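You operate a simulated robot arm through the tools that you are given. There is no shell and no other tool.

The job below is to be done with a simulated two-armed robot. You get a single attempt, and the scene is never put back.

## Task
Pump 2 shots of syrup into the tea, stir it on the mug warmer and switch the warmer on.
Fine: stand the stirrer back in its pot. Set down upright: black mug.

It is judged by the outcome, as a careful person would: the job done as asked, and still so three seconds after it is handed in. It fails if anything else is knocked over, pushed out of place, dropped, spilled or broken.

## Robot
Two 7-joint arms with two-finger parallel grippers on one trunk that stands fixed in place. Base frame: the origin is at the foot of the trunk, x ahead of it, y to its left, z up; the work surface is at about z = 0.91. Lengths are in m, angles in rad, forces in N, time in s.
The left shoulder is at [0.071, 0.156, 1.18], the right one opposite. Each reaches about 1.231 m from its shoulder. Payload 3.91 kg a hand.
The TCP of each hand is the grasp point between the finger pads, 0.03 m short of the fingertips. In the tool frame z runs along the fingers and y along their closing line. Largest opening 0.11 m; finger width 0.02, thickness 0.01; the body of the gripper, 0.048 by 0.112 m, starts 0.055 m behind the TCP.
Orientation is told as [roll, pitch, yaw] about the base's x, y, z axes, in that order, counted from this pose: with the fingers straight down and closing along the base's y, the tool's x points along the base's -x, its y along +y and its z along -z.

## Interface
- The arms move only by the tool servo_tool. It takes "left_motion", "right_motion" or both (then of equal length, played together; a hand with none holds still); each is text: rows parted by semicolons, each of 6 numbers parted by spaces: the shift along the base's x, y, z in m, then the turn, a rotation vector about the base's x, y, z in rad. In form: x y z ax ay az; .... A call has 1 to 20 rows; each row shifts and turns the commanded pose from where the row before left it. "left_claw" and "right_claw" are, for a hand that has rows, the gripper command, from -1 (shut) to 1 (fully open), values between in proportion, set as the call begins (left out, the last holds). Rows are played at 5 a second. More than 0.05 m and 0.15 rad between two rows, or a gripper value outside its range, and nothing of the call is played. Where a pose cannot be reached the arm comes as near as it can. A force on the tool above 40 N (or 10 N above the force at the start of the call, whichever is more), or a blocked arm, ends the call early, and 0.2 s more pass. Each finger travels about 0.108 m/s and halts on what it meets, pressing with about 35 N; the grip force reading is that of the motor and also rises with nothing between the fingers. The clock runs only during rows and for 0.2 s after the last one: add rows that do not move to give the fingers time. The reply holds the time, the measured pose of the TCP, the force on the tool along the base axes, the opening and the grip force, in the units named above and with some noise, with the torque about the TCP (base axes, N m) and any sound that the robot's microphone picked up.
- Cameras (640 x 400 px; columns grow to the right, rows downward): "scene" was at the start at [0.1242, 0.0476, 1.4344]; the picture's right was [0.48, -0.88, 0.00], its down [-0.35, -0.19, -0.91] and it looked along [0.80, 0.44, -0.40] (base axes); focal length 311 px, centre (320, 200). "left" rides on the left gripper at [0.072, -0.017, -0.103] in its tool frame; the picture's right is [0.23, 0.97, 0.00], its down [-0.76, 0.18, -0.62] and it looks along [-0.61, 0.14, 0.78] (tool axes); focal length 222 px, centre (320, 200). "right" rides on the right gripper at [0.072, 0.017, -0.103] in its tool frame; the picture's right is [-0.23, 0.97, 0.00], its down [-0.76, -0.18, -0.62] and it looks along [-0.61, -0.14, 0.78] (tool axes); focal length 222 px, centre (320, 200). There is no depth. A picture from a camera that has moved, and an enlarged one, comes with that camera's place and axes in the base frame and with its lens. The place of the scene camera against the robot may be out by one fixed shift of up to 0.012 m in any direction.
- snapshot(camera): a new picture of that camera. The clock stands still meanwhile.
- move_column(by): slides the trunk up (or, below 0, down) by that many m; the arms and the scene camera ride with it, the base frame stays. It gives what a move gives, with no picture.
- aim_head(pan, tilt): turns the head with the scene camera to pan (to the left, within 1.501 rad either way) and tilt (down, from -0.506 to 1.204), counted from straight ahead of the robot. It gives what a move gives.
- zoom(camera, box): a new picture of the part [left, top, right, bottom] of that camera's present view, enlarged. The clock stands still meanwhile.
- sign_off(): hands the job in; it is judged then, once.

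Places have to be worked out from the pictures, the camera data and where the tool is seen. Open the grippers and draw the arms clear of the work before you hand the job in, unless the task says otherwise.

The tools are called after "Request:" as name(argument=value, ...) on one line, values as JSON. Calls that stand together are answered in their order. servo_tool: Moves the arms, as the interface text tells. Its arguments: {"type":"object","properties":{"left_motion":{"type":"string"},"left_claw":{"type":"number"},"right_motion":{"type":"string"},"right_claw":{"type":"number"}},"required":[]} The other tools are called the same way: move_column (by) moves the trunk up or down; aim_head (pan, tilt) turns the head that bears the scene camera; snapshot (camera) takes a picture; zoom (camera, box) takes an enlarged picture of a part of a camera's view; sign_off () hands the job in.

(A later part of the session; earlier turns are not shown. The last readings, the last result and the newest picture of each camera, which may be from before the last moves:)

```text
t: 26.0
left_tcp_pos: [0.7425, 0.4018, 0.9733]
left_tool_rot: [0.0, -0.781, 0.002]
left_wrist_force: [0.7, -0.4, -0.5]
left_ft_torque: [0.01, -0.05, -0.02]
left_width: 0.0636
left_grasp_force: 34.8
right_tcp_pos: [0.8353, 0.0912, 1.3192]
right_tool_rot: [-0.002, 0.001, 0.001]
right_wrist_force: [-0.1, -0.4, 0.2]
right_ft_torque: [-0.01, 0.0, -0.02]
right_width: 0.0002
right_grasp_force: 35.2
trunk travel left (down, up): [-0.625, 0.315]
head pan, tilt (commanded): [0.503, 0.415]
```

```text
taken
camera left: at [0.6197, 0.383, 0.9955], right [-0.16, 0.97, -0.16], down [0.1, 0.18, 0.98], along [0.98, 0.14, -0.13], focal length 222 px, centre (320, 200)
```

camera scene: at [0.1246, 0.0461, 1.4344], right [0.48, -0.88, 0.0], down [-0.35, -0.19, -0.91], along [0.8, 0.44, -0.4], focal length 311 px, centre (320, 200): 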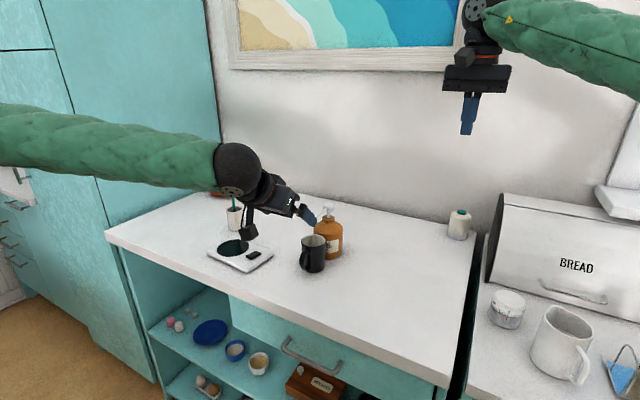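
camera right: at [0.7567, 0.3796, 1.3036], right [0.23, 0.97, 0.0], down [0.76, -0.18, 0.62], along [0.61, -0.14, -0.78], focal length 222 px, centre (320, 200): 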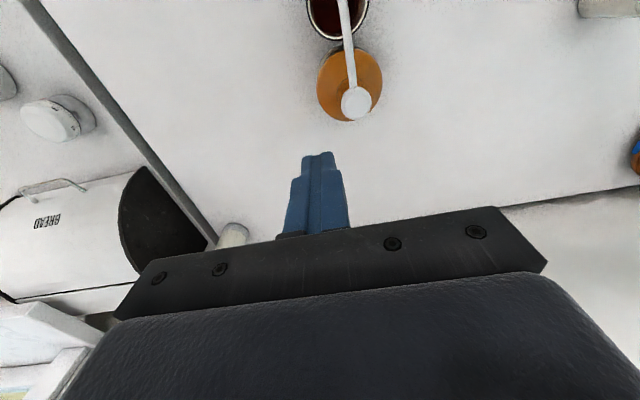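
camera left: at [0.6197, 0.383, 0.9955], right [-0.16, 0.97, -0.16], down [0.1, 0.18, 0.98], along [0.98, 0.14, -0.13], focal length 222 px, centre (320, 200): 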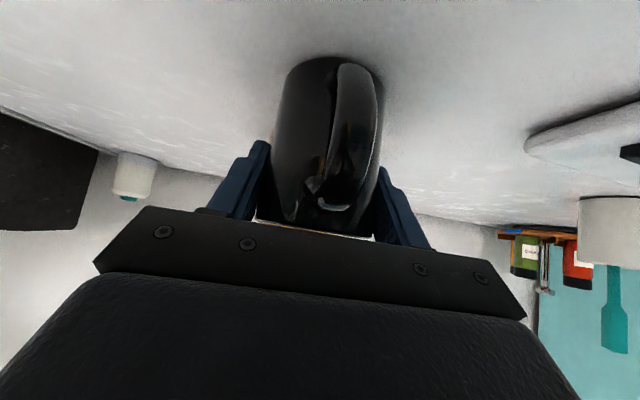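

The mug is held (width 0.0636 m). I'll lift it 1.6 cm, staying below the nozzle, then draw it back out toward −x gently.

Request:
servo_tool(left_motion="0 0 0.003 0 0 0; 0 0 0.005 0 0 0; 0 0 0.005 0 0 0; 0 0 0.003 0 0 0; -0.004 0 0 0 0 0; -0.008 0 0 0 0 0; -0.012 0 0 0 0 0; -0.014 0 0 0 0 0; -0.012 0 0 0 0 0; -0.006 0 0 0 0 0; 0 0 0 0 0 0")

Request:
zoom(camera="scene", box=[230, 170, 370, 290])

Request:
snapshot(camera="left")

```text
t: 28.4
left_tcp_pos: [0.6851, 0.401, 0.9885]
left_tool_rot: [-0.002, -0.781, 0.001]
left_wrist_force: [-0.1, -1.2, -3.6]
left_ft_torque: [-0.01, -0.01, 0.02]
left_width: 0.0636
left_grasp_force: 35.1
right_tcp_pos: [0.8349, 0.09, 1.3197]
right_tool_rot: [0.0, 0.002, -0.001]
right_wrist_force: [-0.6, -0.4, 0.0]
right_ft_torque: [0.02, 0.02, 0.02]
right_width: 0.0001
right_grasp_force: 34.9
trunk travel left (down, up): [-0.625, 0.315]
head pan, tilt (commanded): [0.503, 0.415]
```

```text
3.33 times, centred on (300, 230) of scene
camera zoom: at [0.1247, 0.0476, 1.4343], right [0.48, -0.88, 0.0], down [-0.35, -0.19, -0.91], along [0.8, 0.44, -0.4], focal length 1036 px, centre (387, 100)
```

zoom: 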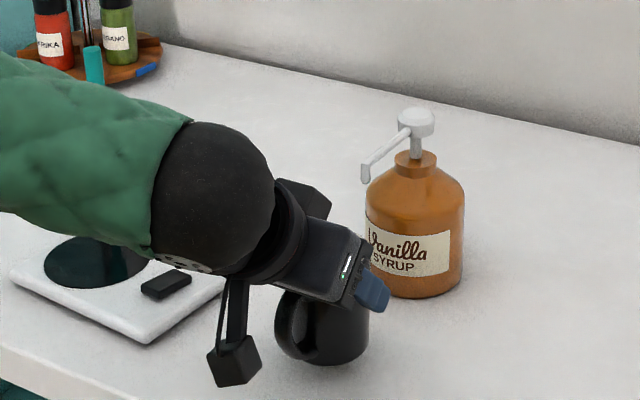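

```text
taken
camera left: at [0.5631, 0.3835, 1.0119], right [-0.16, 0.97, -0.16], down [0.1, 0.18, 0.98], along [0.98, 0.14, -0.13], focal length 222 px, centre (320, 200)
```

left: 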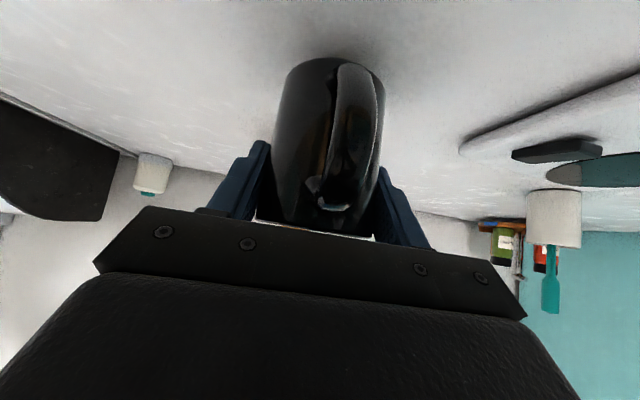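

The mug hangs level and clear of the nozzle. I'll raise it 4.5 cm and carry it smoothly to above the warmer disc.

Request:
servo_tool(left_motion="0 0 0.008 0 0 0; 0 0 0.015 0 0 0; 0 0 0.015 0 0 0; 0 0 0.007 0 0 0; 0 0.008 0 0 0 0; 0 0.016 0 0 0 0; 0 0.024 0 0 0 0; 0.001 0.03 0 0 0 0; 0.001 0.03 0 0 0 0; 0.001 0.03 0 0 0 0; 0 0.03 0 0 0 0; 0 0.026 0 0 0 0; 0 0.02 0 0 0 0; 0 0.014 0 0 0 0; 0 0.01 0 0 0 0; 0 0.004 0 0 0 0; 0 0 0 0 0 0")

Request:
snapshot(camera="scene")

Request:
snapshot(camera="left")

```text
t: 32.0
left_tcp_pos: [0.6897, 0.6423, 1.0332]
left_tool_rot: [0.001, -0.782, 0.001]
left_wrist_force: [-0.5, -0.6, -3.6]
left_ft_torque: [-0.05, 0.02, 0.0]
left_width: 0.0633
left_grasp_force: 35.0
right_tcp_pos: [0.8351, 0.0897, 1.3192]
right_tool_rot: [-0.001, -0.001, 0.001]
right_wrist_force: [0.0, 0.7, 0.3]
right_ft_torque: [0.01, 0.0, 0.01]
right_width: 0.0
right_grasp_force: 35.0
trunk travel left (down, up): [-0.625, 0.315]
head pan, tilt (commanded): [0.503, 0.415]
```

```text
taken
camera scene: at [0.1244, 0.0475, 1.4344], right [0.48, -0.88, 0.0], down [-0.35, -0.19, -0.91], along [0.8, 0.44, -0.4], focal length 311 px, centre (320, 200)
```

scene: 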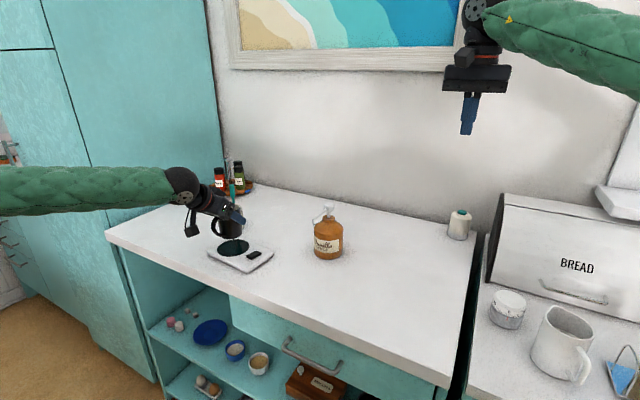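

```text
taken
camera left: at [0.5666, 0.6252, 1.057], right [-0.16, 0.97, -0.16], down [0.1, 0.18, 0.98], along [0.98, 0.14, -0.13], focal length 222 px, centre (320, 200)
```

left: 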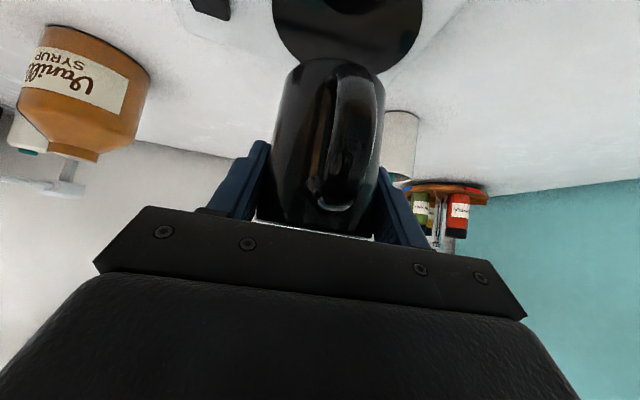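

The mug is centred over the disc (disc centre projects to where it's seen). I'll lower it most of the way, then creep until contact.

Request:
servo_tool(left_motion="-0.001 0 -0.006 0 0 0; 0 0 -0.01 0 0 0; 0 0 -0.01 0 0 0; 0 0 -0.005 0 0 0; 0 0 0 0 0 0")

Request:
zoom(camera="scene", box=[180, 180, 300, 280])

Request:
snapshot(camera="left")

```text
t: 33.2
left_tcp_pos: [0.6881, 0.6429, 1.0039]
left_tool_rot: [0.0, -0.782, 0.001]
left_wrist_force: [-0.4, -1.0, -3.4]
left_ft_torque: [0.02, 0.01, 0.01]
left_width: 0.0634
left_grasp_force: 35.2
right_tcp_pos: [0.8344, 0.0915, 1.3197]
right_tool_rot: [-0.001, -0.001, 0.0]
right_wrist_force: [-0.1, 0.1, -1.3]
right_ft_torque: [0.03, -0.03, -0.02]
right_width: 0.0
right_grasp_force: 34.8
trunk travel left (down, up): [-0.625, 0.315]
head pan, tilt (commanded): [0.503, 0.415]
```

```text
4.00 times, centred on (240, 230) of scene
camera zoom: at [0.1245, 0.0477, 1.4344], right [0.48, -0.88, 0.0], down [-0.35, -0.19, -0.91], along [0.8, 0.44, -0.4], focal length 1243 px, centre (640, 80)
```

zoom: 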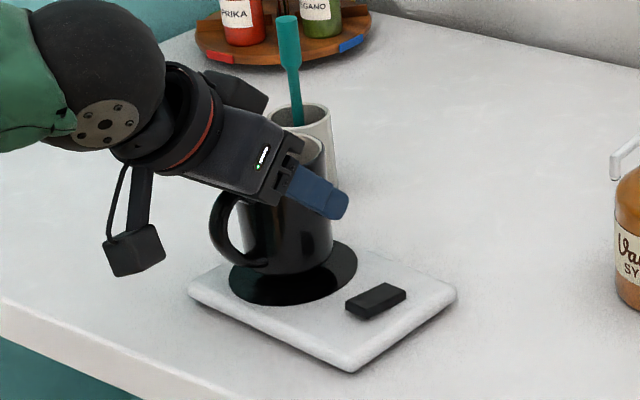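

```text
taken
camera left: at [0.5651, 0.6248, 1.0261], right [-0.16, 0.97, -0.16], down [0.1, 0.18, 0.98], along [0.98, 0.14, -0.13], focal length 222 px, centre (320, 200)
```

left: 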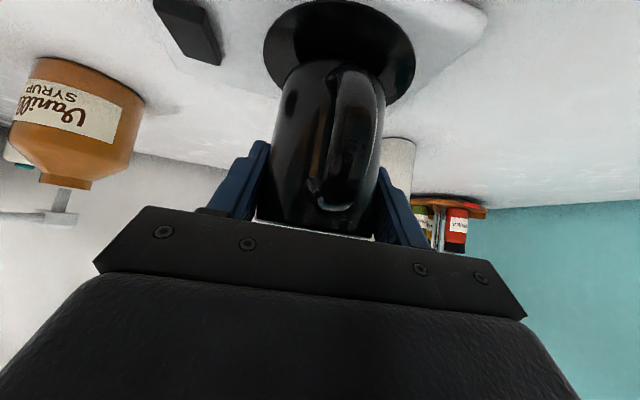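

The mug is about 1 cm above the disc. I'll creep down and watch the vertical force.

Request:
servo_tool(left_motion="0 0 -0.003 0 0 0; 0 0 -0.003 0 0 0; 0 0 -0.002 0 0 0; 0 0 0 0 0 0")

Request:
zoom(camera="left", box=[240, 0, 440, 125])

```text
t: 34.2
left_tcp_pos: [0.6885, 0.6442, 0.9946]
left_tool_rot: [-0.002, -0.782, 0.001]
left_wrist_force: [-0.1, -0.2, -2.8]
left_ft_torque: [0.01, 0.0, 0.01]
left_width: 0.0635
left_grasp_force: 34.6
right_tcp_pos: [0.835, 0.0903, 1.3184]
right_tool_rot: [-0.002, 0.001, 0.001]
right_wrist_force: [0.3, -0.3, -0.2]
right_ft_torque: [0.01, 0.0, -0.01]
right_width: 0.0002
right_grasp_force: 35.1
trunk travel left (down, up): [-0.625, 0.315]
head pan, tilt (commanded): [0.503, 0.415]
```

```text
3.20 times, centred on (340, 62) of left
camera zoom: at [0.5657, 0.6258, 1.0177], right [-0.16, 0.97, -0.16], down [0.1, 0.18, 0.98], along [0.98, 0.14, -0.13], focal length 711 px, centre (256, 640)
```

zoom: 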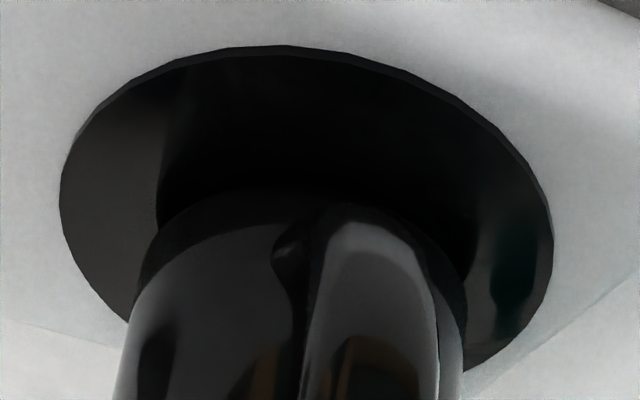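

Force still shows the mug's weight, so it isn't down yet. I'll keep creeping.

Request:
servo_tool(left_motion="0 0 -0.002 0 0 0; 0 0 -0.002 0 0 0; 0 0 0 0 0 0")

Request:
zoom(camera="left", box=[240, 0, 440, 125])

```text
t: 35.0
left_tcp_pos: [0.6878, 0.6427, 0.9916]
left_tool_rot: [0.001, -0.785, 0.001]
left_wrist_force: [2.4, 2.8, 6.4]
left_ft_torque: [0.26, 0.01, -0.06]
left_width: 0.0639
left_grasp_force: 35.1
right_tcp_pos: [0.835, 0.0903, 1.3187]
right_tool_rot: [0.0, 0.001, 0.001]
right_wrist_force: [-0.3, 0.3, 0.1]
right_ft_torque: [0.02, 0.01, 0.01]
right_width: 0.0001
right_grasp_force: 34.8
trunk travel left (down, up): [-0.625, 0.315]
head pan, tilt (commanded): [0.503, 0.415]
```

```text
3.20 times, centred on (340, 62) of left
camera zoom: at [0.5655, 0.6255, 1.0147], right [-0.16, 0.97, -0.16], down [0.1, 0.18, 0.98], along [0.98, 0.14, -0.13], focal length 711 px, centre (256, 640)
```

zoom: 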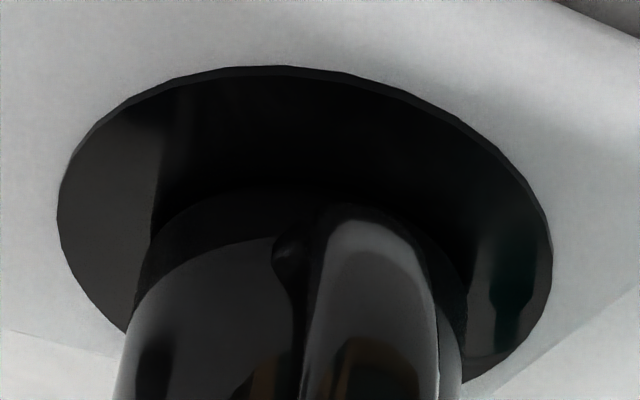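

Contact: vertical force has swung to +6 N, so the mug rests on the disc (top ≈ 0.928). I'll ease off 1 mm and open the fingers.

Request:
servo_tool(left_motion="0 0 0.0008 0 0 0; 0 0 0 0 0 0")

Request:
servo_tool(left_motion="0 0 0 0 0 0; 0 0 0 0 0 0; 0 0 0 0 0 0; 0 0 0 0 0 0", left_claw=1)

Request:
snapshot(camera="left")

Request:
zoom(camera="scene", box=[180, 180, 300, 280])

```text
t: 35.6
left_tcp_pos: [0.6875, 0.6428, 0.992]
left_tool_rot: [0.001, -0.785, 0.001]
left_wrist_force: [3.8, 1.4, 8.2]
left_ft_torque: [0.14, -0.03, -0.03]
left_width: 0.0635
left_grasp_force: 34.6
right_tcp_pos: [0.8348, 0.0901, 1.3197]
right_tool_rot: [0.001, 0.0, 0.0]
right_wrist_force: [0.6, -0.5, 0.2]
right_ft_torque: [0.0, 0.01, 0.0]
right_width: 0.0002
right_grasp_force: 35.2
trunk travel left (down, up): [-0.625, 0.315]
head pan, tilt (commanded): [0.503, 0.415]
```

```text
t: 36.6
left_tcp_pos: [0.6886, 0.6438, 0.9902]
left_tool_rot: [0.0, -0.783, 0.001]
left_wrist_force: [-0.1, 0.7, -0.2]
left_ft_torque: [0.0, -0.02, 0.02]
left_width: 0.1101
left_grasp_force: 0.0
right_tcp_pos: [0.8342, 0.092, 1.3189]
right_tool_rot: [0.001, 0.0, 0.001]
right_wrist_force: [-0.4, -0.1, 1.1]
right_ft_torque: [-0.01, 0.0, 0.05]
right_width: 0.0002
right_grasp_force: 35.3
trunk travel left (down, up): [-0.625, 0.315]
head pan, tilt (commanded): [0.503, 0.415]
```

```text
taken
camera left: at [0.5649, 0.6251, 1.0142], right [-0.16, 0.97, -0.16], down [0.1, 0.18, 0.98], along [0.98, 0.14, -0.13], focal length 222 px, centre (320, 200)
```

left: 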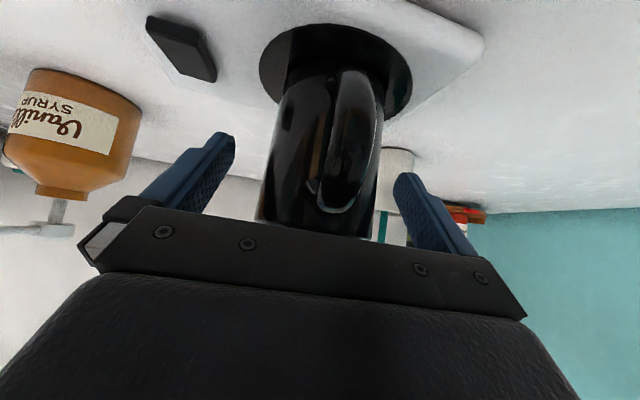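

```text
4.00 times, centred on (240, 230) of scene
camera zoom: at [0.1242, 0.0475, 1.4344], right [0.48, -0.88, 0.0], down [-0.35, -0.19, -0.91], along [0.8, 0.44, -0.4], focal length 1243 px, centre (640, 80)
```

zoom: 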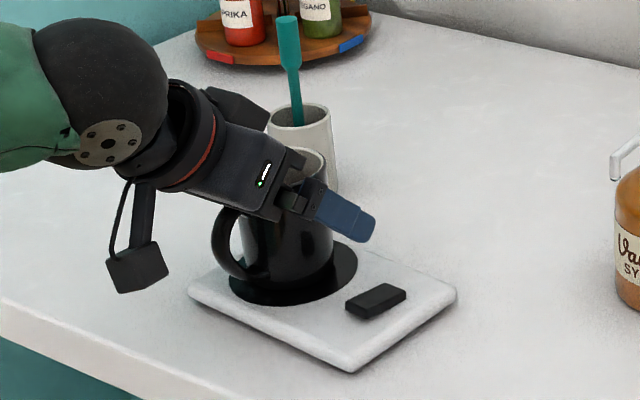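

The mug stands on the disc, released. I'll back out along the finger axis, then turn the hand vertical again and rise to view things from above.

Request:
servo_tool(left_motion="-0.008 0 0.008 0 0 0; -0.015 0 0.015 0 0 0; -0.02 0 0.02 0 0 0; -0.02 0 0.02 0 0 0; -0.02 0 0.02 0 0 0; -0.02 0 0.02 0 0 0; 0 0 0.03 0 0.13 0; 0 0 0.03 0 0.13 0; 0 0 0.03 0 0.13 0; 0.02 0 0.02 0 0.13 0; 0.02 0 0.01 0 0.13 0; 0.02 0 0 0 0.133 0; 0 0 0 0 0 0")

Request:
snapshot(camera="left")

Request:
snapshot(camera="scene")

```text
t: 39.4
left_tcp_pos: [0.6423, 0.6415, 1.2152]
left_tool_rot: [-0.002, 0.002, 0.001]
left_wrist_force: [-1.3, 0.5, 0.2]
left_ft_torque: [0.02, -0.02, 0.03]
left_width: 0.1099
left_grasp_force: 0.0
right_tcp_pos: [0.8329, 0.0913, 1.3196]
right_tool_rot: [-0.001, -0.001, 0.001]
right_wrist_force: [-1.1, 0.3, 0.0]
right_ft_torque: [-0.05, -0.02, 0.01]
right_width: 0.0
right_grasp_force: 34.9
trunk travel left (down, up): [-0.625, 0.315]
head pan, tilt (commanded): [0.503, 0.415]
```

```text
taken
camera left: at [0.5721, 0.6247, 1.3187], right [-0.23, 0.97, 0.0], down [0.76, 0.18, 0.62], along [0.61, 0.14, -0.78], focal length 222 px, centre (320, 200)
```

left: 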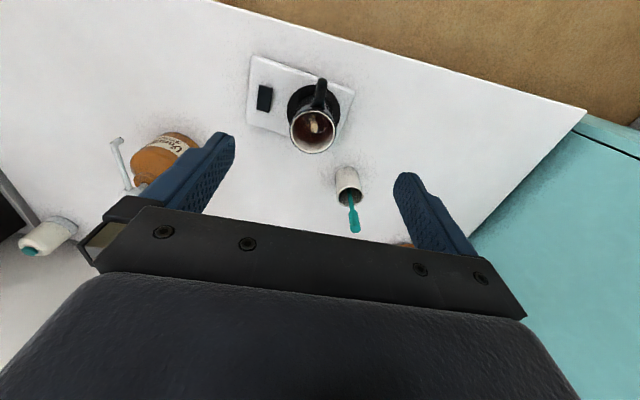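

```text
taken
camera scene: at [0.1232, 0.0489, 1.4344], right [0.48, -0.88, 0.0], down [-0.35, -0.2, -0.91], along [0.8, 0.44, -0.4], focal length 311 px, centre (320, 200)
```

scene: 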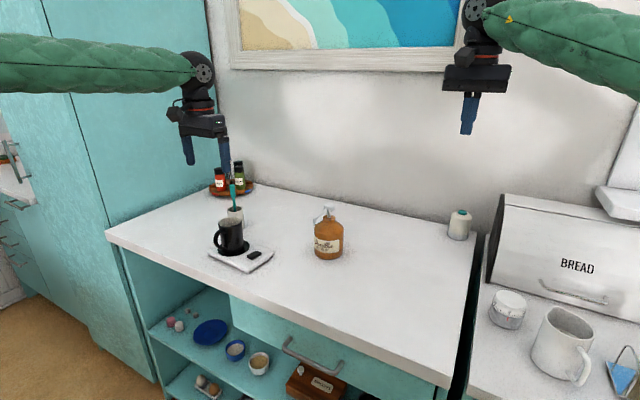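

The mug is upright on the warmer. Now for the stirrer: I'll move the left hand closer above the pot for an accurate view.

Request:
servo_tool(left_motion="0.026 0.02 0.012 0 0 0; 0.026 0.02 0.012 0 0 0; 0.026 0.02 0.012 0 0 0; 0 0 0 0 0 0")

Request:
snapshot(camera="left")

Request:
zoom(camera="left", box=[240, 60, 400, 220])

Request:
zoom(camera="scene", box=[195, 160, 285, 280])

```text
t: 40.4
left_tcp_pos: [0.7227, 0.7032, 1.2504]
left_tool_rot: [0.0, 0.001, -0.001]
left_wrist_force: [-0.4, -0.4, 0.0]
left_ft_torque: [-0.02, -0.01, 0.02]
left_width: 0.1101
left_grasp_force: 0.0
right_tcp_pos: [0.8346, 0.0901, 1.3192]
right_tool_rot: [-0.001, 0.0, 0.0]
right_wrist_force: [-0.6, 0.3, -0.1]
right_ft_torque: [-0.04, 0.02, 0.0]
right_width: 0.0001
right_grasp_force: 34.5
trunk travel left (down, up): [-0.625, 0.315]
head pan, tilt (commanded): [0.503, 0.415]
```

```text
taken
camera left: at [0.6514, 0.6859, 1.3552], right [-0.23, 0.97, 0.0], down [0.76, 0.18, 0.62], along [0.61, 0.14, -0.78], focal length 222 px, centre (320, 200)
```

left: 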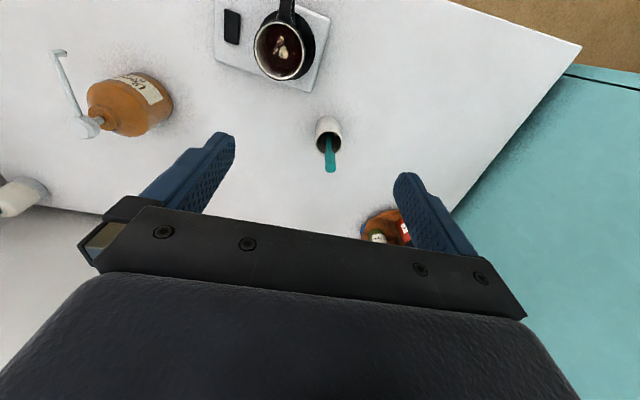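

```text
2.50 times, centred on (320, 140) of left
camera zoom: at [0.6514, 0.6859, 1.3552], right [-0.23, 0.97, 0.0], down [0.76, 0.18, 0.62], along [0.61, 0.14, -0.78], focal length 555 px, centre (320, 350)
```

zoom: 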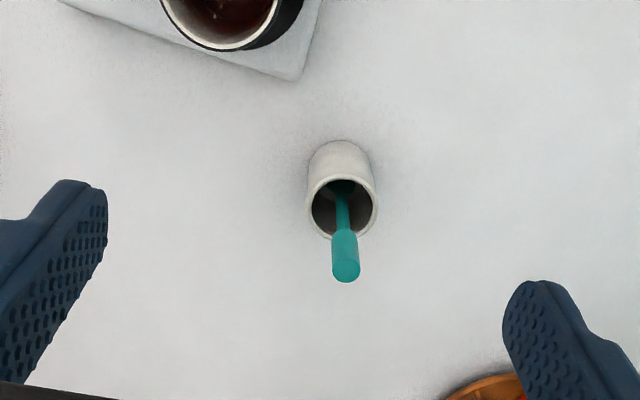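

```text
3.33 times, centred on (240, 220) of scene
camera zoom: at [0.1239, 0.048, 1.4344], right [0.48, -0.88, 0.0], down [-0.35, -0.19, -0.91], along [0.8, 0.44, -0.4], focal length 1036 px, centre (587, 133)
```

zoom: 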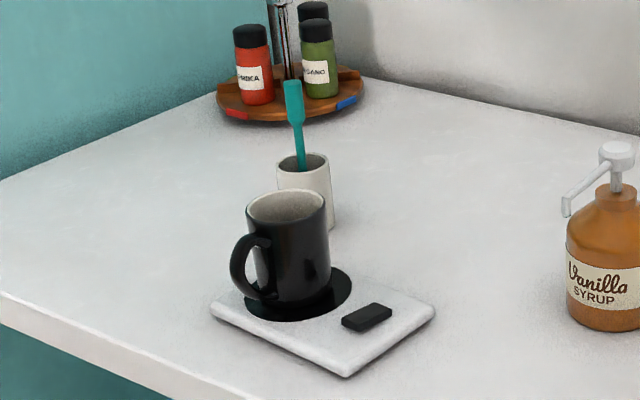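

The stirrer stands vertically in the middle of the pot: top near (0.812, 0.740, 1.07), thick handle down to about 1.025. I'll bring the open left hand directly above it, stopping just above the handle to check alignment.

Request:
servo_tool(left_motion="0.03 0.0125 0 0 0 0; 0.03 0.0125 0 0 0 0; 0.0293 0.0118 0 0 0 0; 0 0 -0.03 0 0 0; 0 0 -0.03 0 0 0; 0 0 -0.03 0 0 0; 0 0 -0.02 0 0 0; 0 0 0 0 0 0")

Request:
snapshot(camera="left")

Request:
zoom(camera="scene", box=[180, 130, 300, 250])

```text
t: 42.2
left_tcp_pos: [0.8093, 0.7391, 1.1382]
left_tool_rot: [0.0, 0.001, 0.001]
left_wrist_force: [0.7, 0.4, -0.4]
left_ft_torque: [0.05, 0.0, -0.01]
left_width: 0.1101
left_grasp_force: 0.1
right_tcp_pos: [0.8342, 0.0908, 1.3197]
right_tool_rot: [0.0, 0.0, 0.0]
right_wrist_force: [0.2, 0.5, -0.7]
right_ft_torque: [0.03, 0.01, 0.02]
right_width: 0.0003
right_grasp_force: 34.3
trunk travel left (down, up): [-0.625, 0.315]
head pan, tilt (commanded): [0.503, 0.415]
```

```text
taken
camera left: at [0.7392, 0.7213, 1.2432], right [-0.23, 0.97, 0.0], down [0.76, 0.18, 0.62], along [0.61, 0.14, -0.78], focal length 222 px, centre (320, 200)
```

left: 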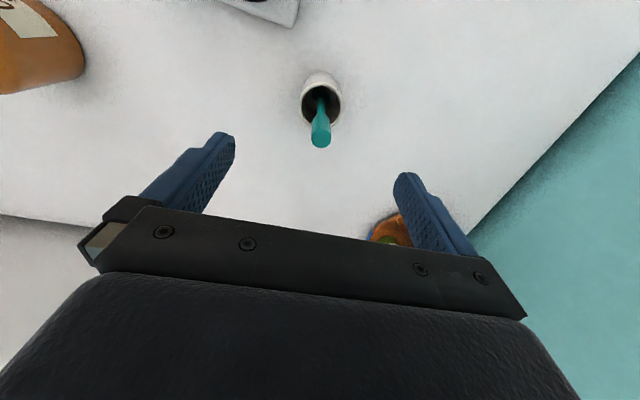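

```text
3.33 times, centred on (240, 190) of scene
camera zoom: at [0.1245, 0.0471, 1.4344], right [0.48, -0.88, 0.0], down [-0.35, -0.19, -0.91], along [0.8, 0.44, -0.4], focal length 1036 px, centre (587, 233)
```

zoom: 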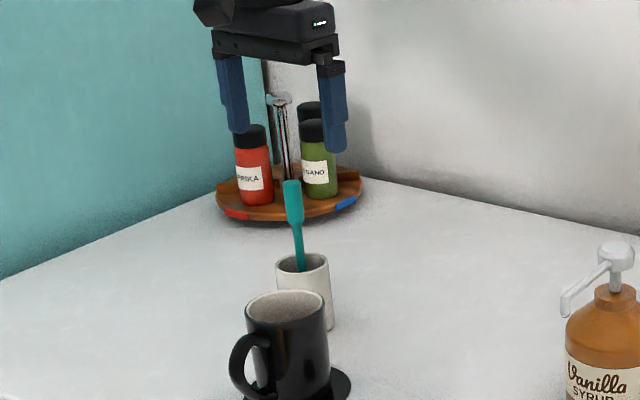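

The stirrer's top computes to (0.813, 0.739), centred between the fingers. I'll descend around the handle to z≈1.048.

Request:
servo_tool(left_motion="0.001 0 -0.025 0 0 0; 0.001 0 -0.025 0 0 0; 0 0 -0.025 0 0 0; 0 0 -0.015 0 0 0; 0 0 0 0 0 0")

Request:
snapshot(camera="left")

Request:
zoom(camera="scene", box=[180, 130, 300, 250])

```text
t: 43.4
left_tcp_pos: [0.8132, 0.7407, 1.0493]
left_tool_rot: [-0.001, 0.003, 0.001]
left_wrist_force: [0.2, -0.6, 0.2]
left_ft_torque: [0.01, -0.01, 0.02]
left_width: 0.11
left_grasp_force: 0.1
right_tcp_pos: [0.8362, 0.091, 1.319]
right_tool_rot: [-0.001, -0.001, 0.001]
right_wrist_force: [-0.3, 0.5, 1.0]
right_ft_torque: [0.0, 0.03, -0.02]
right_width: 0.0001
right_grasp_force: 35.0
trunk travel left (down, up): [-0.625, 0.315]
head pan, tilt (commanded): [0.503, 0.415]
```

```text
taken
camera left: at [0.7427, 0.7228, 1.153], right [-0.23, 0.97, 0.0], down [0.76, 0.18, 0.62], along [0.61, 0.14, -0.78], focal length 222 px, centre (320, 200)
```

left: 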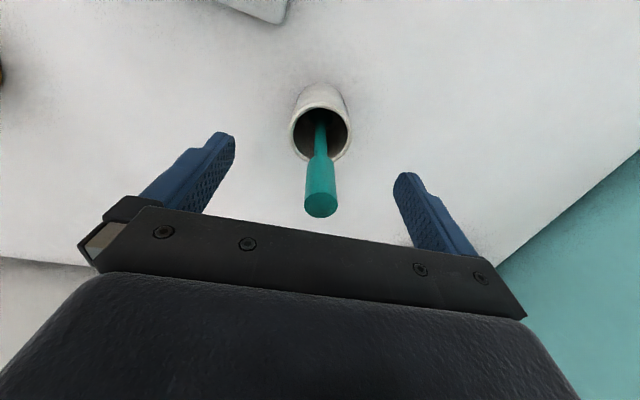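

```text
3.33 times, centred on (240, 190) of scene
camera zoom: at [0.1241, 0.0474, 1.4344], right [0.48, -0.88, 0.0], down [-0.35, -0.19, -0.91], along [0.8, 0.44, -0.4], focal length 1036 px, centre (587, 233)
```

zoom: 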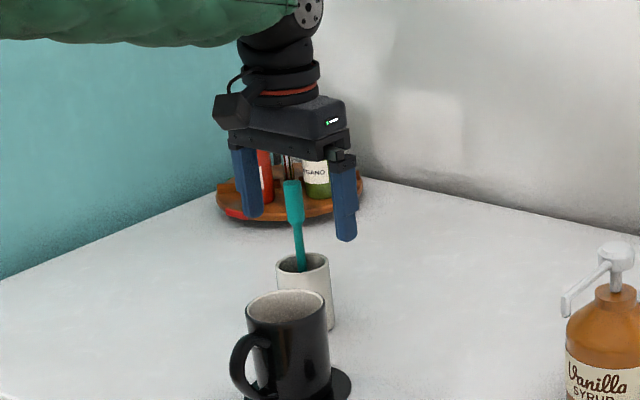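

The handle is between the pads, with its top below the palm. Closing now.

Request:
servo_tool(left_motion="0 0 0 0 0 0; 0 0 0 0 0 0; 0 0 0 0 0 0; 0 0 0 0 0 0; 0 0 0 0 0 0; 0 0 0 0 0 0", left_claw=-1)

Request:
snapshot(camera="left")

Request:
zoom(camera="scene", box=[180, 130, 300, 250])

```text
t: 44.8
left_tcp_pos: [0.813, 0.7403, 1.048]
left_tool_rot: [0.0, 0.003, 0.004]
left_wrist_force: [-0.8, 0.5, -0.6]
left_ft_torque: [0.0, 0.01, 0.01]
left_width: 0.0149
left_grasp_force: 34.7
right_tcp_pos: [0.8348, 0.0909, 1.3199]
right_tool_rot: [0.0, 0.001, 0.0]
right_wrist_force: [-0.4, -0.6, 0.4]
right_ft_torque: [0.01, -0.02, 0.01]
right_width: 0.0001
right_grasp_force: 34.5
trunk travel left (down, up): [-0.625, 0.315]
head pan, tilt (commanded): [0.503, 0.415]
```

```text
taken
camera left: at [0.7429, 0.7229, 1.1531], right [-0.23, 0.97, 0.0], down [0.76, 0.18, 0.62], along [0.61, 0.14, -0.78], focal length 222 px, centre (320, 200)
```

left: 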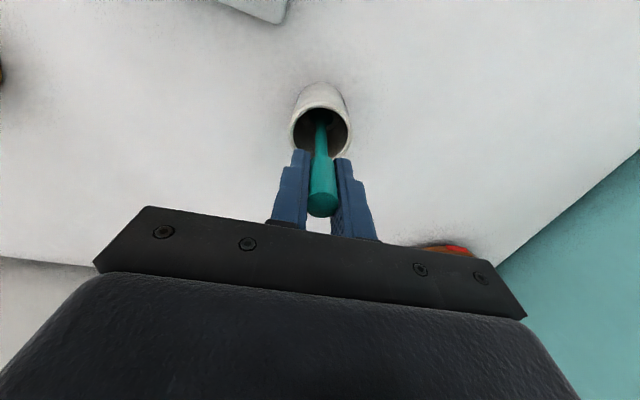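

```text
3.33 times, centred on (240, 190) of scene
camera zoom: at [0.1243, 0.0474, 1.4344], right [0.48, -0.88, 0.0], down [-0.35, -0.19, -0.91], along [0.8, 0.44, -0.4], focal length 1036 px, centre (587, 233)
```

zoom: 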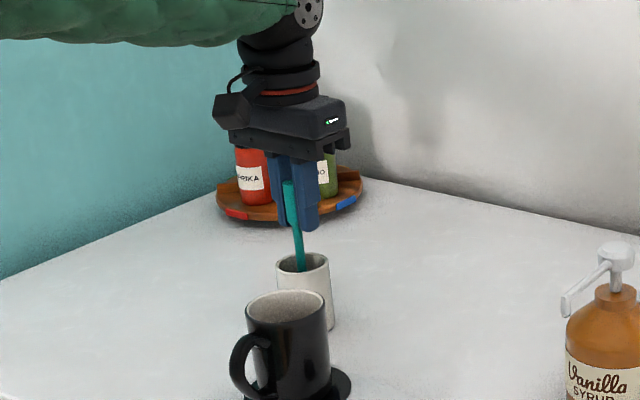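

The handle is gripped (width 15 mm). I'll lift straight up 13 cm and check the pot stays put.

Request:
servo_tool(left_motion="0 0 0.01 0 0 0; 0 0 0.02 0 0 0; 0 0 0.03 0 0 0; 0 0 0.03 0 0 0; 0 0 0.03 0 0 0; 0 0 0.02 0 0 0; 0 0 0 0 0 0")

Request:
snapshot(camera="left")

Request:
zoom(camera="scene", box=[180, 130, 300, 250])

```text
t: 46.4
left_tcp_pos: [0.8138, 0.7402, 1.1898]
left_tool_rot: [0.001, 0.001, 0.002]
left_wrist_force: [-0.2, -0.3, -0.6]
left_ft_torque: [0.01, 0.0, -0.03]
left_width: 0.0147
left_grasp_force: 34.9
right_tcp_pos: [0.8355, 0.0908, 1.3189]
right_tool_rot: [0.001, 0.004, 0.001]
right_wrist_force: [-0.3, 0.1, 0.4]
right_ft_torque: [0.03, 0.01, 0.0]
right_width: 0.0
right_grasp_force: 34.7
trunk travel left (down, up): [-0.625, 0.315]
head pan, tilt (commanded): [0.503, 0.415]
```

```text
taken
camera left: at [0.7428, 0.7224, 1.2929], right [-0.23, 0.97, 0.0], down [0.76, 0.18, 0.62], along [0.61, 0.14, -0.78], focal length 222 px, centre (320, 200)
```

left: 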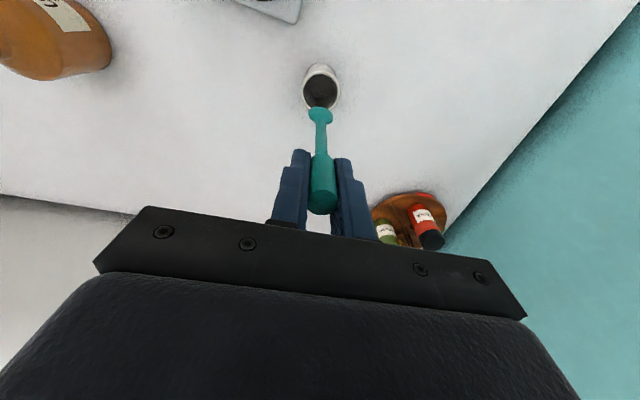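

```text
3.33 times, centred on (240, 190) of scene
camera zoom: at [0.1247, 0.0478, 1.4343], right [0.48, -0.88, 0.0], down [-0.35, -0.19, -0.91], along [0.8, 0.44, -0.4], focal length 1036 px, centre (587, 233)
```

zoom: 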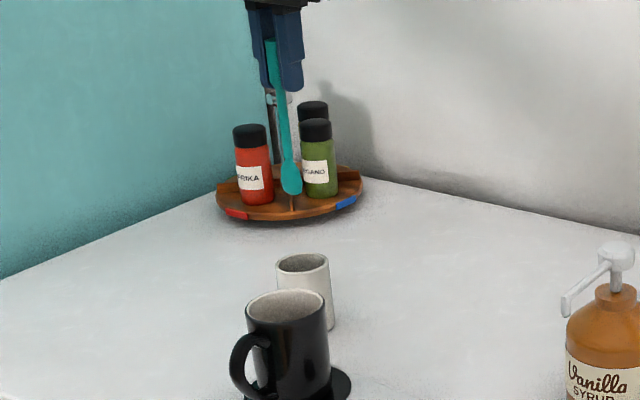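

The stirrer (≈0.152 m long, small paddle at the end) is out; the pot stayed. Its tip is 0.131 m below the TCP. I'll carry it to above the mug centre at about (0.691, 0.643).

Request:
servo_tool(left_motion="-0.012 -0.0095 0 0 0 0; -0.024 -0.019 0 0 0 0; -0.024 -0.019 0 0 0 0; -0.024 -0.019 0 0 0 0; -0.024 -0.019 0 0 0 0; -0.0142 -0.0117 0 0 0 0; 0 0 0 0 0 0")

Request:
snapshot(camera="left")

Request:
zoom(camera="left", box=[260, 40, 380, 220])

Request:
zoom(camera="scene", box=[180, 150, 300, 270])

```text
t: 48.0
left_tcp_pos: [0.6885, 0.6427, 1.1887]
left_tool_rot: [-0.001, 0.002, 0.001]
left_wrist_force: [0.0, -0.3, -1.4]
left_ft_torque: [-0.04, -0.01, -0.03]
left_width: 0.015
left_grasp_force: 34.6
right_tcp_pos: [0.8353, 0.0908, 1.3189]
right_tool_rot: [-0.001, 0.003, 0.001]
right_wrist_force: [0.3, -0.5, -0.1]
right_ft_torque: [-0.04, -0.02, 0.0]
right_width: 0.0
right_grasp_force: 35.0
trunk travel left (down, up): [-0.625, 0.315]
head pan, tilt (commanded): [0.503, 0.415]
```

```text
taken
camera left: at [0.6187, 0.6245, 1.2931], right [-0.23, 0.97, 0.0], down [0.76, 0.18, 0.62], along [0.61, 0.14, -0.78], focal length 222 px, centre (320, 200)
```

left: 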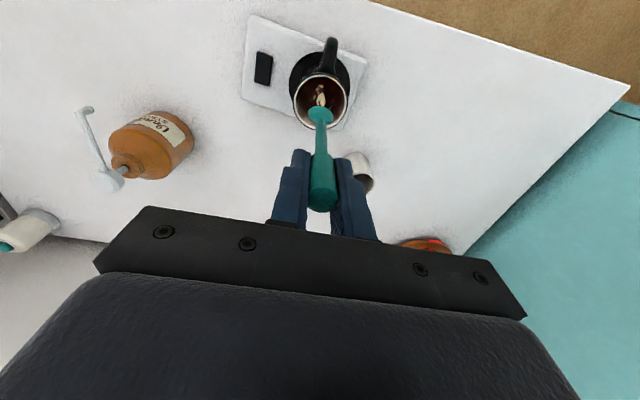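

```text
2.22 times, centred on (320, 130) of left
camera zoom: at [0.6187, 0.6245, 1.2931], right [-0.23, 0.97, 0.0], down [0.76, 0.18, 0.62], along [0.61, 0.14, -0.78], focal length 494 px, centre (320, 356)
```

zoom: 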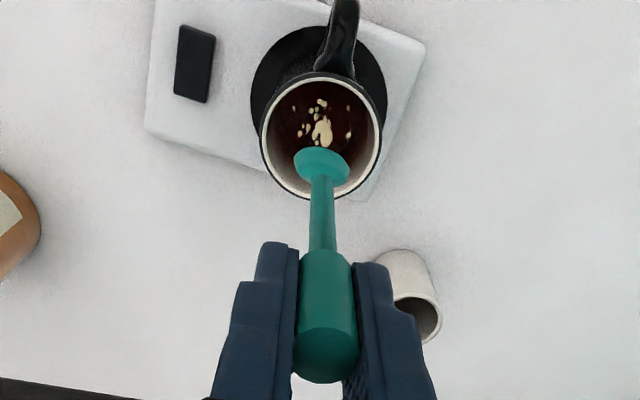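

```text
3.33 times, centred on (240, 210) of scene
camera zoom: at [0.1247, 0.0475, 1.4343], right [0.48, -0.88, 0.0], down [-0.35, -0.19, -0.91], along [0.8, 0.44, -0.4], focal length 1036 px, centre (587, 167)
```

zoom: 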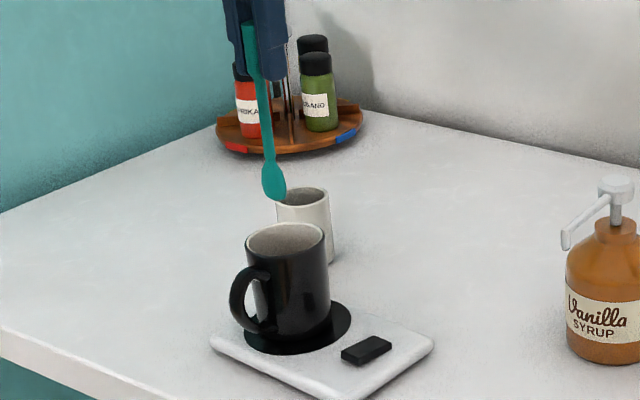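

The mug's rim centre is (0.691, 0.641) and the paddle's just 2–3 mm off in x. I'll correct and lower the paddle into the tea, stopping about 1 cm above the mug's floor.

Request:
servo_tool(left_motion="0.0025 0 -0.015 0 0 0; 0 0 -0.02 0 0 0; 0 0 -0.02 0 0 0; 0 0 -0.015 0 0 0; 0 0 -0.015 0 0 0; 0 0 -0.012 0 0 0; 0 0 -0.01 0 0 0; 0 0 0 0 0 0")

Request:
zoom(camera="left", box=[260, 20, 380, 200])

Request:
zoom(camera="scene", box=[180, 150, 300, 270])

```text
t: 49.8
left_tcp_pos: [0.6946, 0.6437, 1.0837]
left_tool_rot: [0.0, 0.003, 0.0]
left_wrist_force: [0.2, -0.2, -0.1]
left_ft_torque: [0.05, 0.03, -0.04]
left_width: 0.0158
left_grasp_force: 35.0
right_tcp_pos: [0.8349, 0.0896, 1.3194]
right_tool_rot: [0.0, -0.001, 0.0]
right_wrist_force: [1.4, -0.1, -0.3]
right_ft_torque: [0.01, -0.01, 0.0]
right_width: 0.0
right_grasp_force: 35.0
trunk travel left (down, up): [-0.625, 0.315]
head pan, tilt (commanded): [0.503, 0.415]
```

```text
2.22 times, centred on (320, 110) of left
camera zoom: at [0.6234, 0.625, 1.1878], right [-0.23, 0.97, 0.0], down [0.76, 0.18, 0.62], along [0.61, 0.14, -0.78], focal length 494 px, centre (320, 400)
```

zoom: 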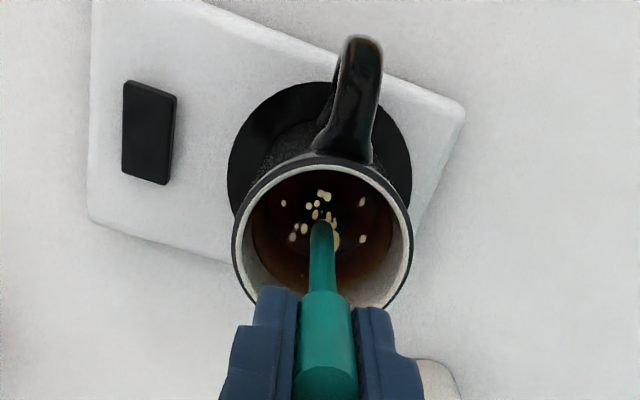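

```text
3.33 times, centred on (240, 210) of scene
camera zoom: at [0.1243, 0.0474, 1.4344], right [0.48, -0.88, 0.0], down [-0.35, -0.19, -0.91], along [0.8, 0.44, -0.4], focal length 1036 px, centre (587, 167)
```

zoom: 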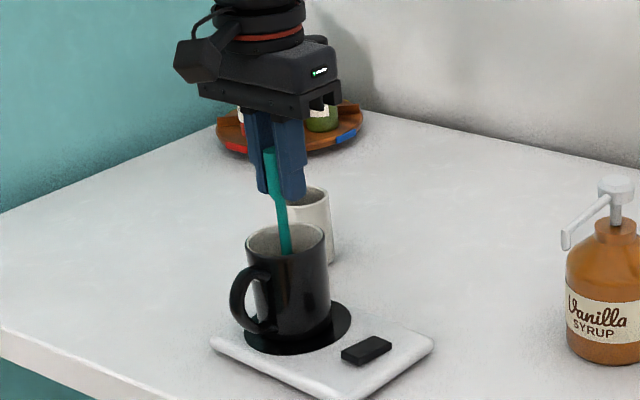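

The paddle is in the tea and nothing touches. I'll go slightly lower and stir in 9 mm-radius circles around the mug's centre — two turns, then check.

Request:
servo_tool(left_motion="0.006 -0.0015 -0.005 0 0 0; -0.00264 0.00636 0 0 0 0; -0.00636 0.00264 0 0 0 0; -0.00636 -0.00264 0 0 0 0; -0.00264 -0.00636 0 0 0 0; 0.00264 -0.00636 0 0 0 0; 0.00636 -0.00264 0 0 0 0; 0.00636 0.00264 0 0 0 0; 0.00264 0.00636 0 0 0 0; -0.00264 0.00636 0 0 0 0; -0.00636 0.00264 0 0 0 0; -0.00636 -0.00264 0 0 0 0; -0.00264 -0.00636 0 0 0 0; 0.00264 -0.00636 0 0 0 0; 0.00636 -0.00264 0 0 0 0; 0.00636 0.00264 0 0 0 0; 0.00264 0.00636 0 0 0 0")

Request:
zoom(camera="left", box=[260, 20, 380, 200])

Request:
zoom(camera="scene", box=[180, 150, 300, 270])

```text
t: 53.4
left_tcp_pos: [0.7012, 0.6425, 1.0786]
left_tool_rot: [0.002, 0.0, 0.003]
left_wrist_force: [-0.3, 0.1, -0.1]
left_ft_torque: [-0.02, 0.0, 0.03]
left_width: 0.0155
left_grasp_force: 34.7
right_tcp_pos: [0.8354, 0.0912, 1.3194]
right_tool_rot: [0.0, 0.0, 0.002]
right_wrist_force: [0.2, 0.5, -0.1]
right_ft_torque: [0.0, -0.02, 0.01]
right_width: 0.0
right_grasp_force: 35.5
trunk travel left (down, up): [-0.625, 0.315]
head pan, tilt (commanded): [0.503, 0.415]
```

```text
2.22 times, centred on (320, 110) of left
camera zoom: at [0.6303, 0.6243, 1.1822], right [-0.23, 0.97, 0.0], down [0.76, 0.18, 0.62], along [0.61, 0.14, -0.78], focal length 494 px, centre (320, 400)
```

zoom: 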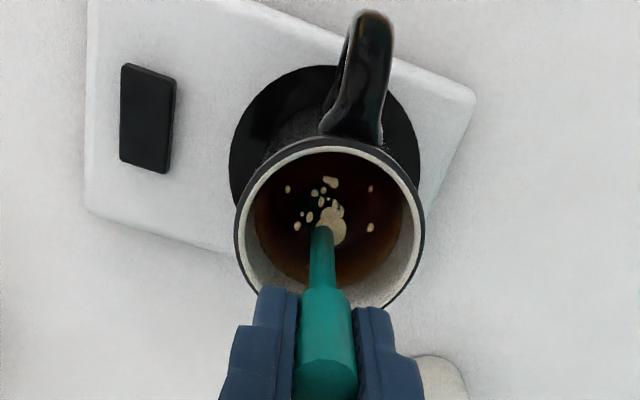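

```text
3.33 times, centred on (240, 210) of scene
camera zoom: at [0.1243, 0.0479, 1.4344], right [0.48, -0.88, 0.0], down [-0.35, -0.19, -0.91], along [0.8, 0.44, -0.4], focal length 1036 px, centre (587, 167)
```

zoom: 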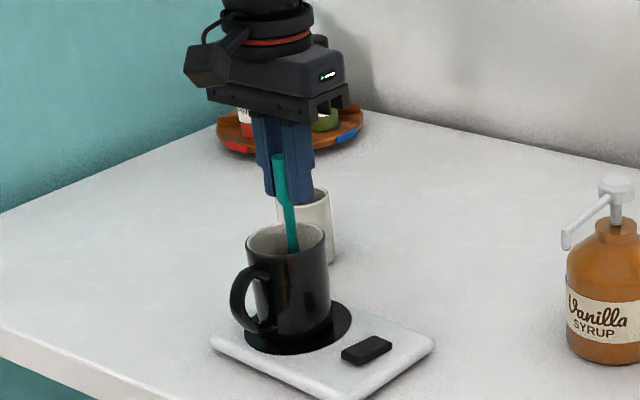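

The syrup blobs are still visible on the tea, so it needs more stirring. I'll continue with three quicker turns.

Request:
servo_tool(left_motion="-0.0045 0.00779 0 0 0 0; -0.009 0 0 0 0 0; -0.0045 -0.00779 0 0 0 0; 0.0045 -0.00779 0 0 0 0; 0.009 0 0 0 0 0; 0.0045 0.00779 0 0 0 0; -0.0045 0.00779 0 0 0 0; -0.009 0 0 0 0 0; -0.0045 -0.00779 0 0 0 0; 0.0045 -0.00779 0 0 0 0; 0.009 0 0 0 0 0; 0.0045 0.00779 0 0 0 0; -0.0045 0.00779 0 0 0 0; -0.009 0 0 0 0 0; -0.0045 -0.00779 0 0 0 0; 0.0045 -0.00779 0 0 0 0; 0.009 0 0 0 0 0; 0.0045 0.00779 0 0 0 0")

Request:
zoom(camera="left", box=[260, 20, 380, 200])

```text
t: 57.2
left_tcp_pos: [0.6987, 0.6421, 1.0791]
left_tool_rot: [0.002, 0.002, 0.001]
left_wrist_force: [0.8, 0.4, -0.2]
left_ft_torque: [-0.01, 0.01, -0.02]
left_width: 0.0158
left_grasp_force: 35.6
right_tcp_pos: [0.8348, 0.091, 1.3189]
right_tool_rot: [0.001, 0.001, -0.001]
right_wrist_force: [-0.2, 0.6, 0.6]
right_ft_torque: [0.01, -0.01, 0.01]
right_width: 0.0001
right_grasp_force: 35.0
trunk travel left (down, up): [-0.625, 0.315]
head pan, tilt (commanded): [0.503, 0.415]
```

```text
2.22 times, centred on (320, 110) of left
camera zoom: at [0.6283, 0.6239, 1.1821], right [-0.23, 0.97, 0.0], down [0.76, 0.18, 0.62], along [0.61, 0.14, -0.78], focal length 494 px, centre (320, 400)
```

zoom: 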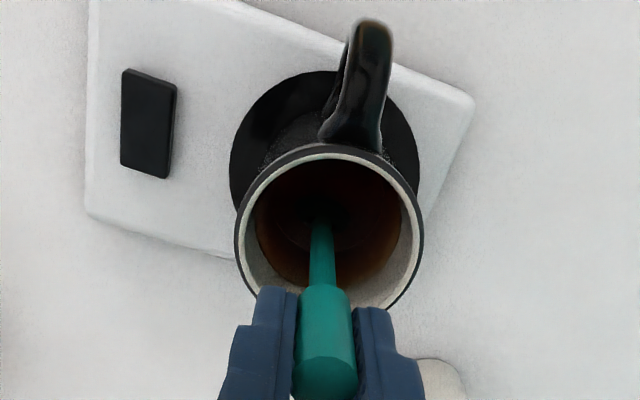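

The syrup has dissolved — the tea is uniform now. I'll do one more turn, come back to the centre and lift the stirrer straight out of the mug.

Request:
servo_tool(left_motion="-0.0045 0.00779 0 0 0 0; -0.009 0 0 0 0 0; -0.0045 -0.00779 0 0 0 0; 0.0045 -0.00779 0 0 0 0; 0.009 0 0 0 0 0; 0.0045 0.00779 0 0 0 0; -0.009 0 0 0 0 0; 0 0 0.01 0 0 0; 0 0 0.015 0 0 0; 0 0 0.02 0 0 0; 0 0 0.02 0 0 0; 0 0 0.02 0 0 0; 0 0 0.015 0 0 0; 0 0 0.011 0 0 0; 0 0 0 0 0 0; 0 0 0 0 0 0; 0 0 0 0 0 0")

Request:
zoom(camera="left", box=[260, 40, 380, 220])

Request:
zoom(camera="scene", box=[180, 150, 300, 270])

```text
t: 60.8
left_tcp_pos: [0.6917, 0.6438, 1.1888]
left_tool_rot: [-0.001, 0.002, 0.002]
left_wrist_force: [0.1, -0.7, 0.0]
left_ft_torque: [0.01, -0.01, 0.03]
left_width: 0.0155
left_grasp_force: 35.1
right_tcp_pos: [0.8352, 0.0908, 1.3192]
right_tool_rot: [-0.001, 0.0, 0.0]
right_wrist_force: [-0.3, -0.9, 0.0]
right_ft_torque: [-0.01, 0.0, 0.0]
right_width: 0.0
right_grasp_force: 34.8
trunk travel left (down, up): [-0.625, 0.315]
head pan, tilt (commanded): [0.503, 0.415]
```

```text
2.22 times, centred on (320, 130) of left
camera zoom: at [0.6226, 0.6254, 1.2943], right [-0.23, 0.97, 0.0], down [0.76, 0.18, 0.62], along [0.61, 0.14, -0.78], focal length 494 px, centre (320, 356)
```

zoom: 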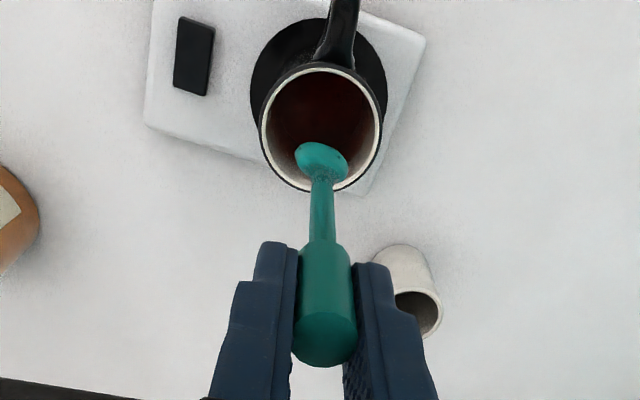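

```text
3.33 times, centred on (240, 210) of scene
camera zoom: at [0.1243, 0.0475, 1.4344], right [0.48, -0.88, 0.0], down [-0.35, -0.19, -0.91], along [0.8, 0.44, -0.4], focal length 1036 px, centre (587, 167)
```

zoom: 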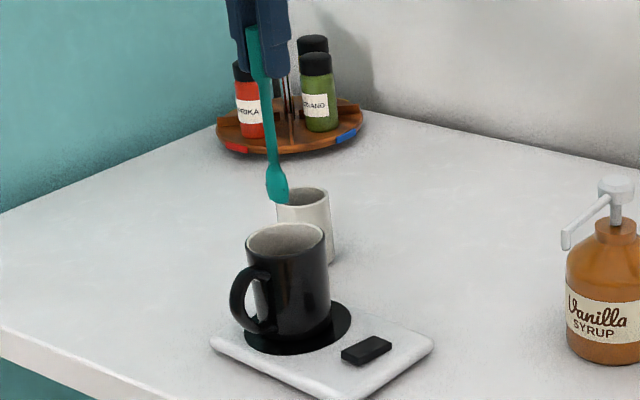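

The stirrer is out and the tea looks clear of syrup. I'll carry it back over the pot at (0.813, 0.740).

Request:
servo_tool(left_motion="0.0142 0.0115 0 0 0 0; 0.024 0.019 0 0 0 0; 0.024 0.019 0 0 0 0; 0.024 0.019 0 0 0 0; 0.024 0.019 0 0 0 0; 0.0115 0.0095 0 0 0 0; 0 0 0 0 0 0; 0 0 0 0 0 0")

Request:
zoom(camera="left", box=[260, 40, 380, 220])

Request:
zoom(camera="scene", box=[180, 130, 300, 250])

```text
t: 62.6
left_tcp_pos: [0.8138, 0.743, 1.1916]
left_tool_rot: [0.0, 0.001, -0.001]
left_wrist_force: [-0.1, 0.6, 0.3]
left_ft_torque: [-0.01, -0.02, 0.01]
left_width: 0.0156
left_grasp_force: 34.8
right_tcp_pos: [0.8356, 0.0903, 1.3188]
right_tool_rot: [0.0, 0.001, 0.001]
right_wrist_force: [-0.2, 0.4, 0.3]
right_ft_torque: [-0.04, -0.04, 0.0]
right_width: 0.0001
right_grasp_force: 35.1
trunk travel left (down, up): [-0.625, 0.315]
head pan, tilt (commanded): [0.503, 0.415]
```

```text
2.22 times, centred on (320, 130) of left
camera zoom: at [0.7438, 0.7237, 1.295], right [-0.23, 0.97, 0.0], down [0.76, 0.18, 0.62], along [0.61, 0.14, -0.78], focal length 494 px, centre (320, 356)
```

zoom: 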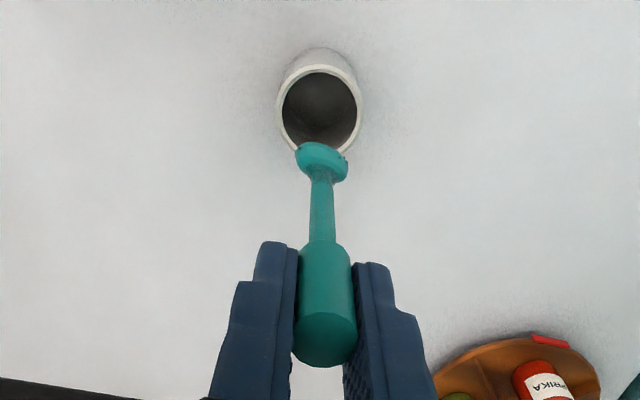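

```text
3.33 times, centred on (240, 190) of scene
camera zoom: at [0.1247, 0.0476, 1.4343], right [0.48, -0.88, 0.0], down [-0.35, -0.19, -0.91], along [0.8, 0.44, -0.4], focal length 1036 px, centre (587, 233)
```

zoom: 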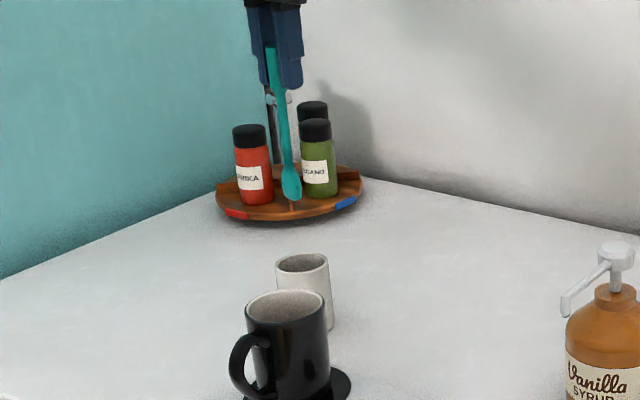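

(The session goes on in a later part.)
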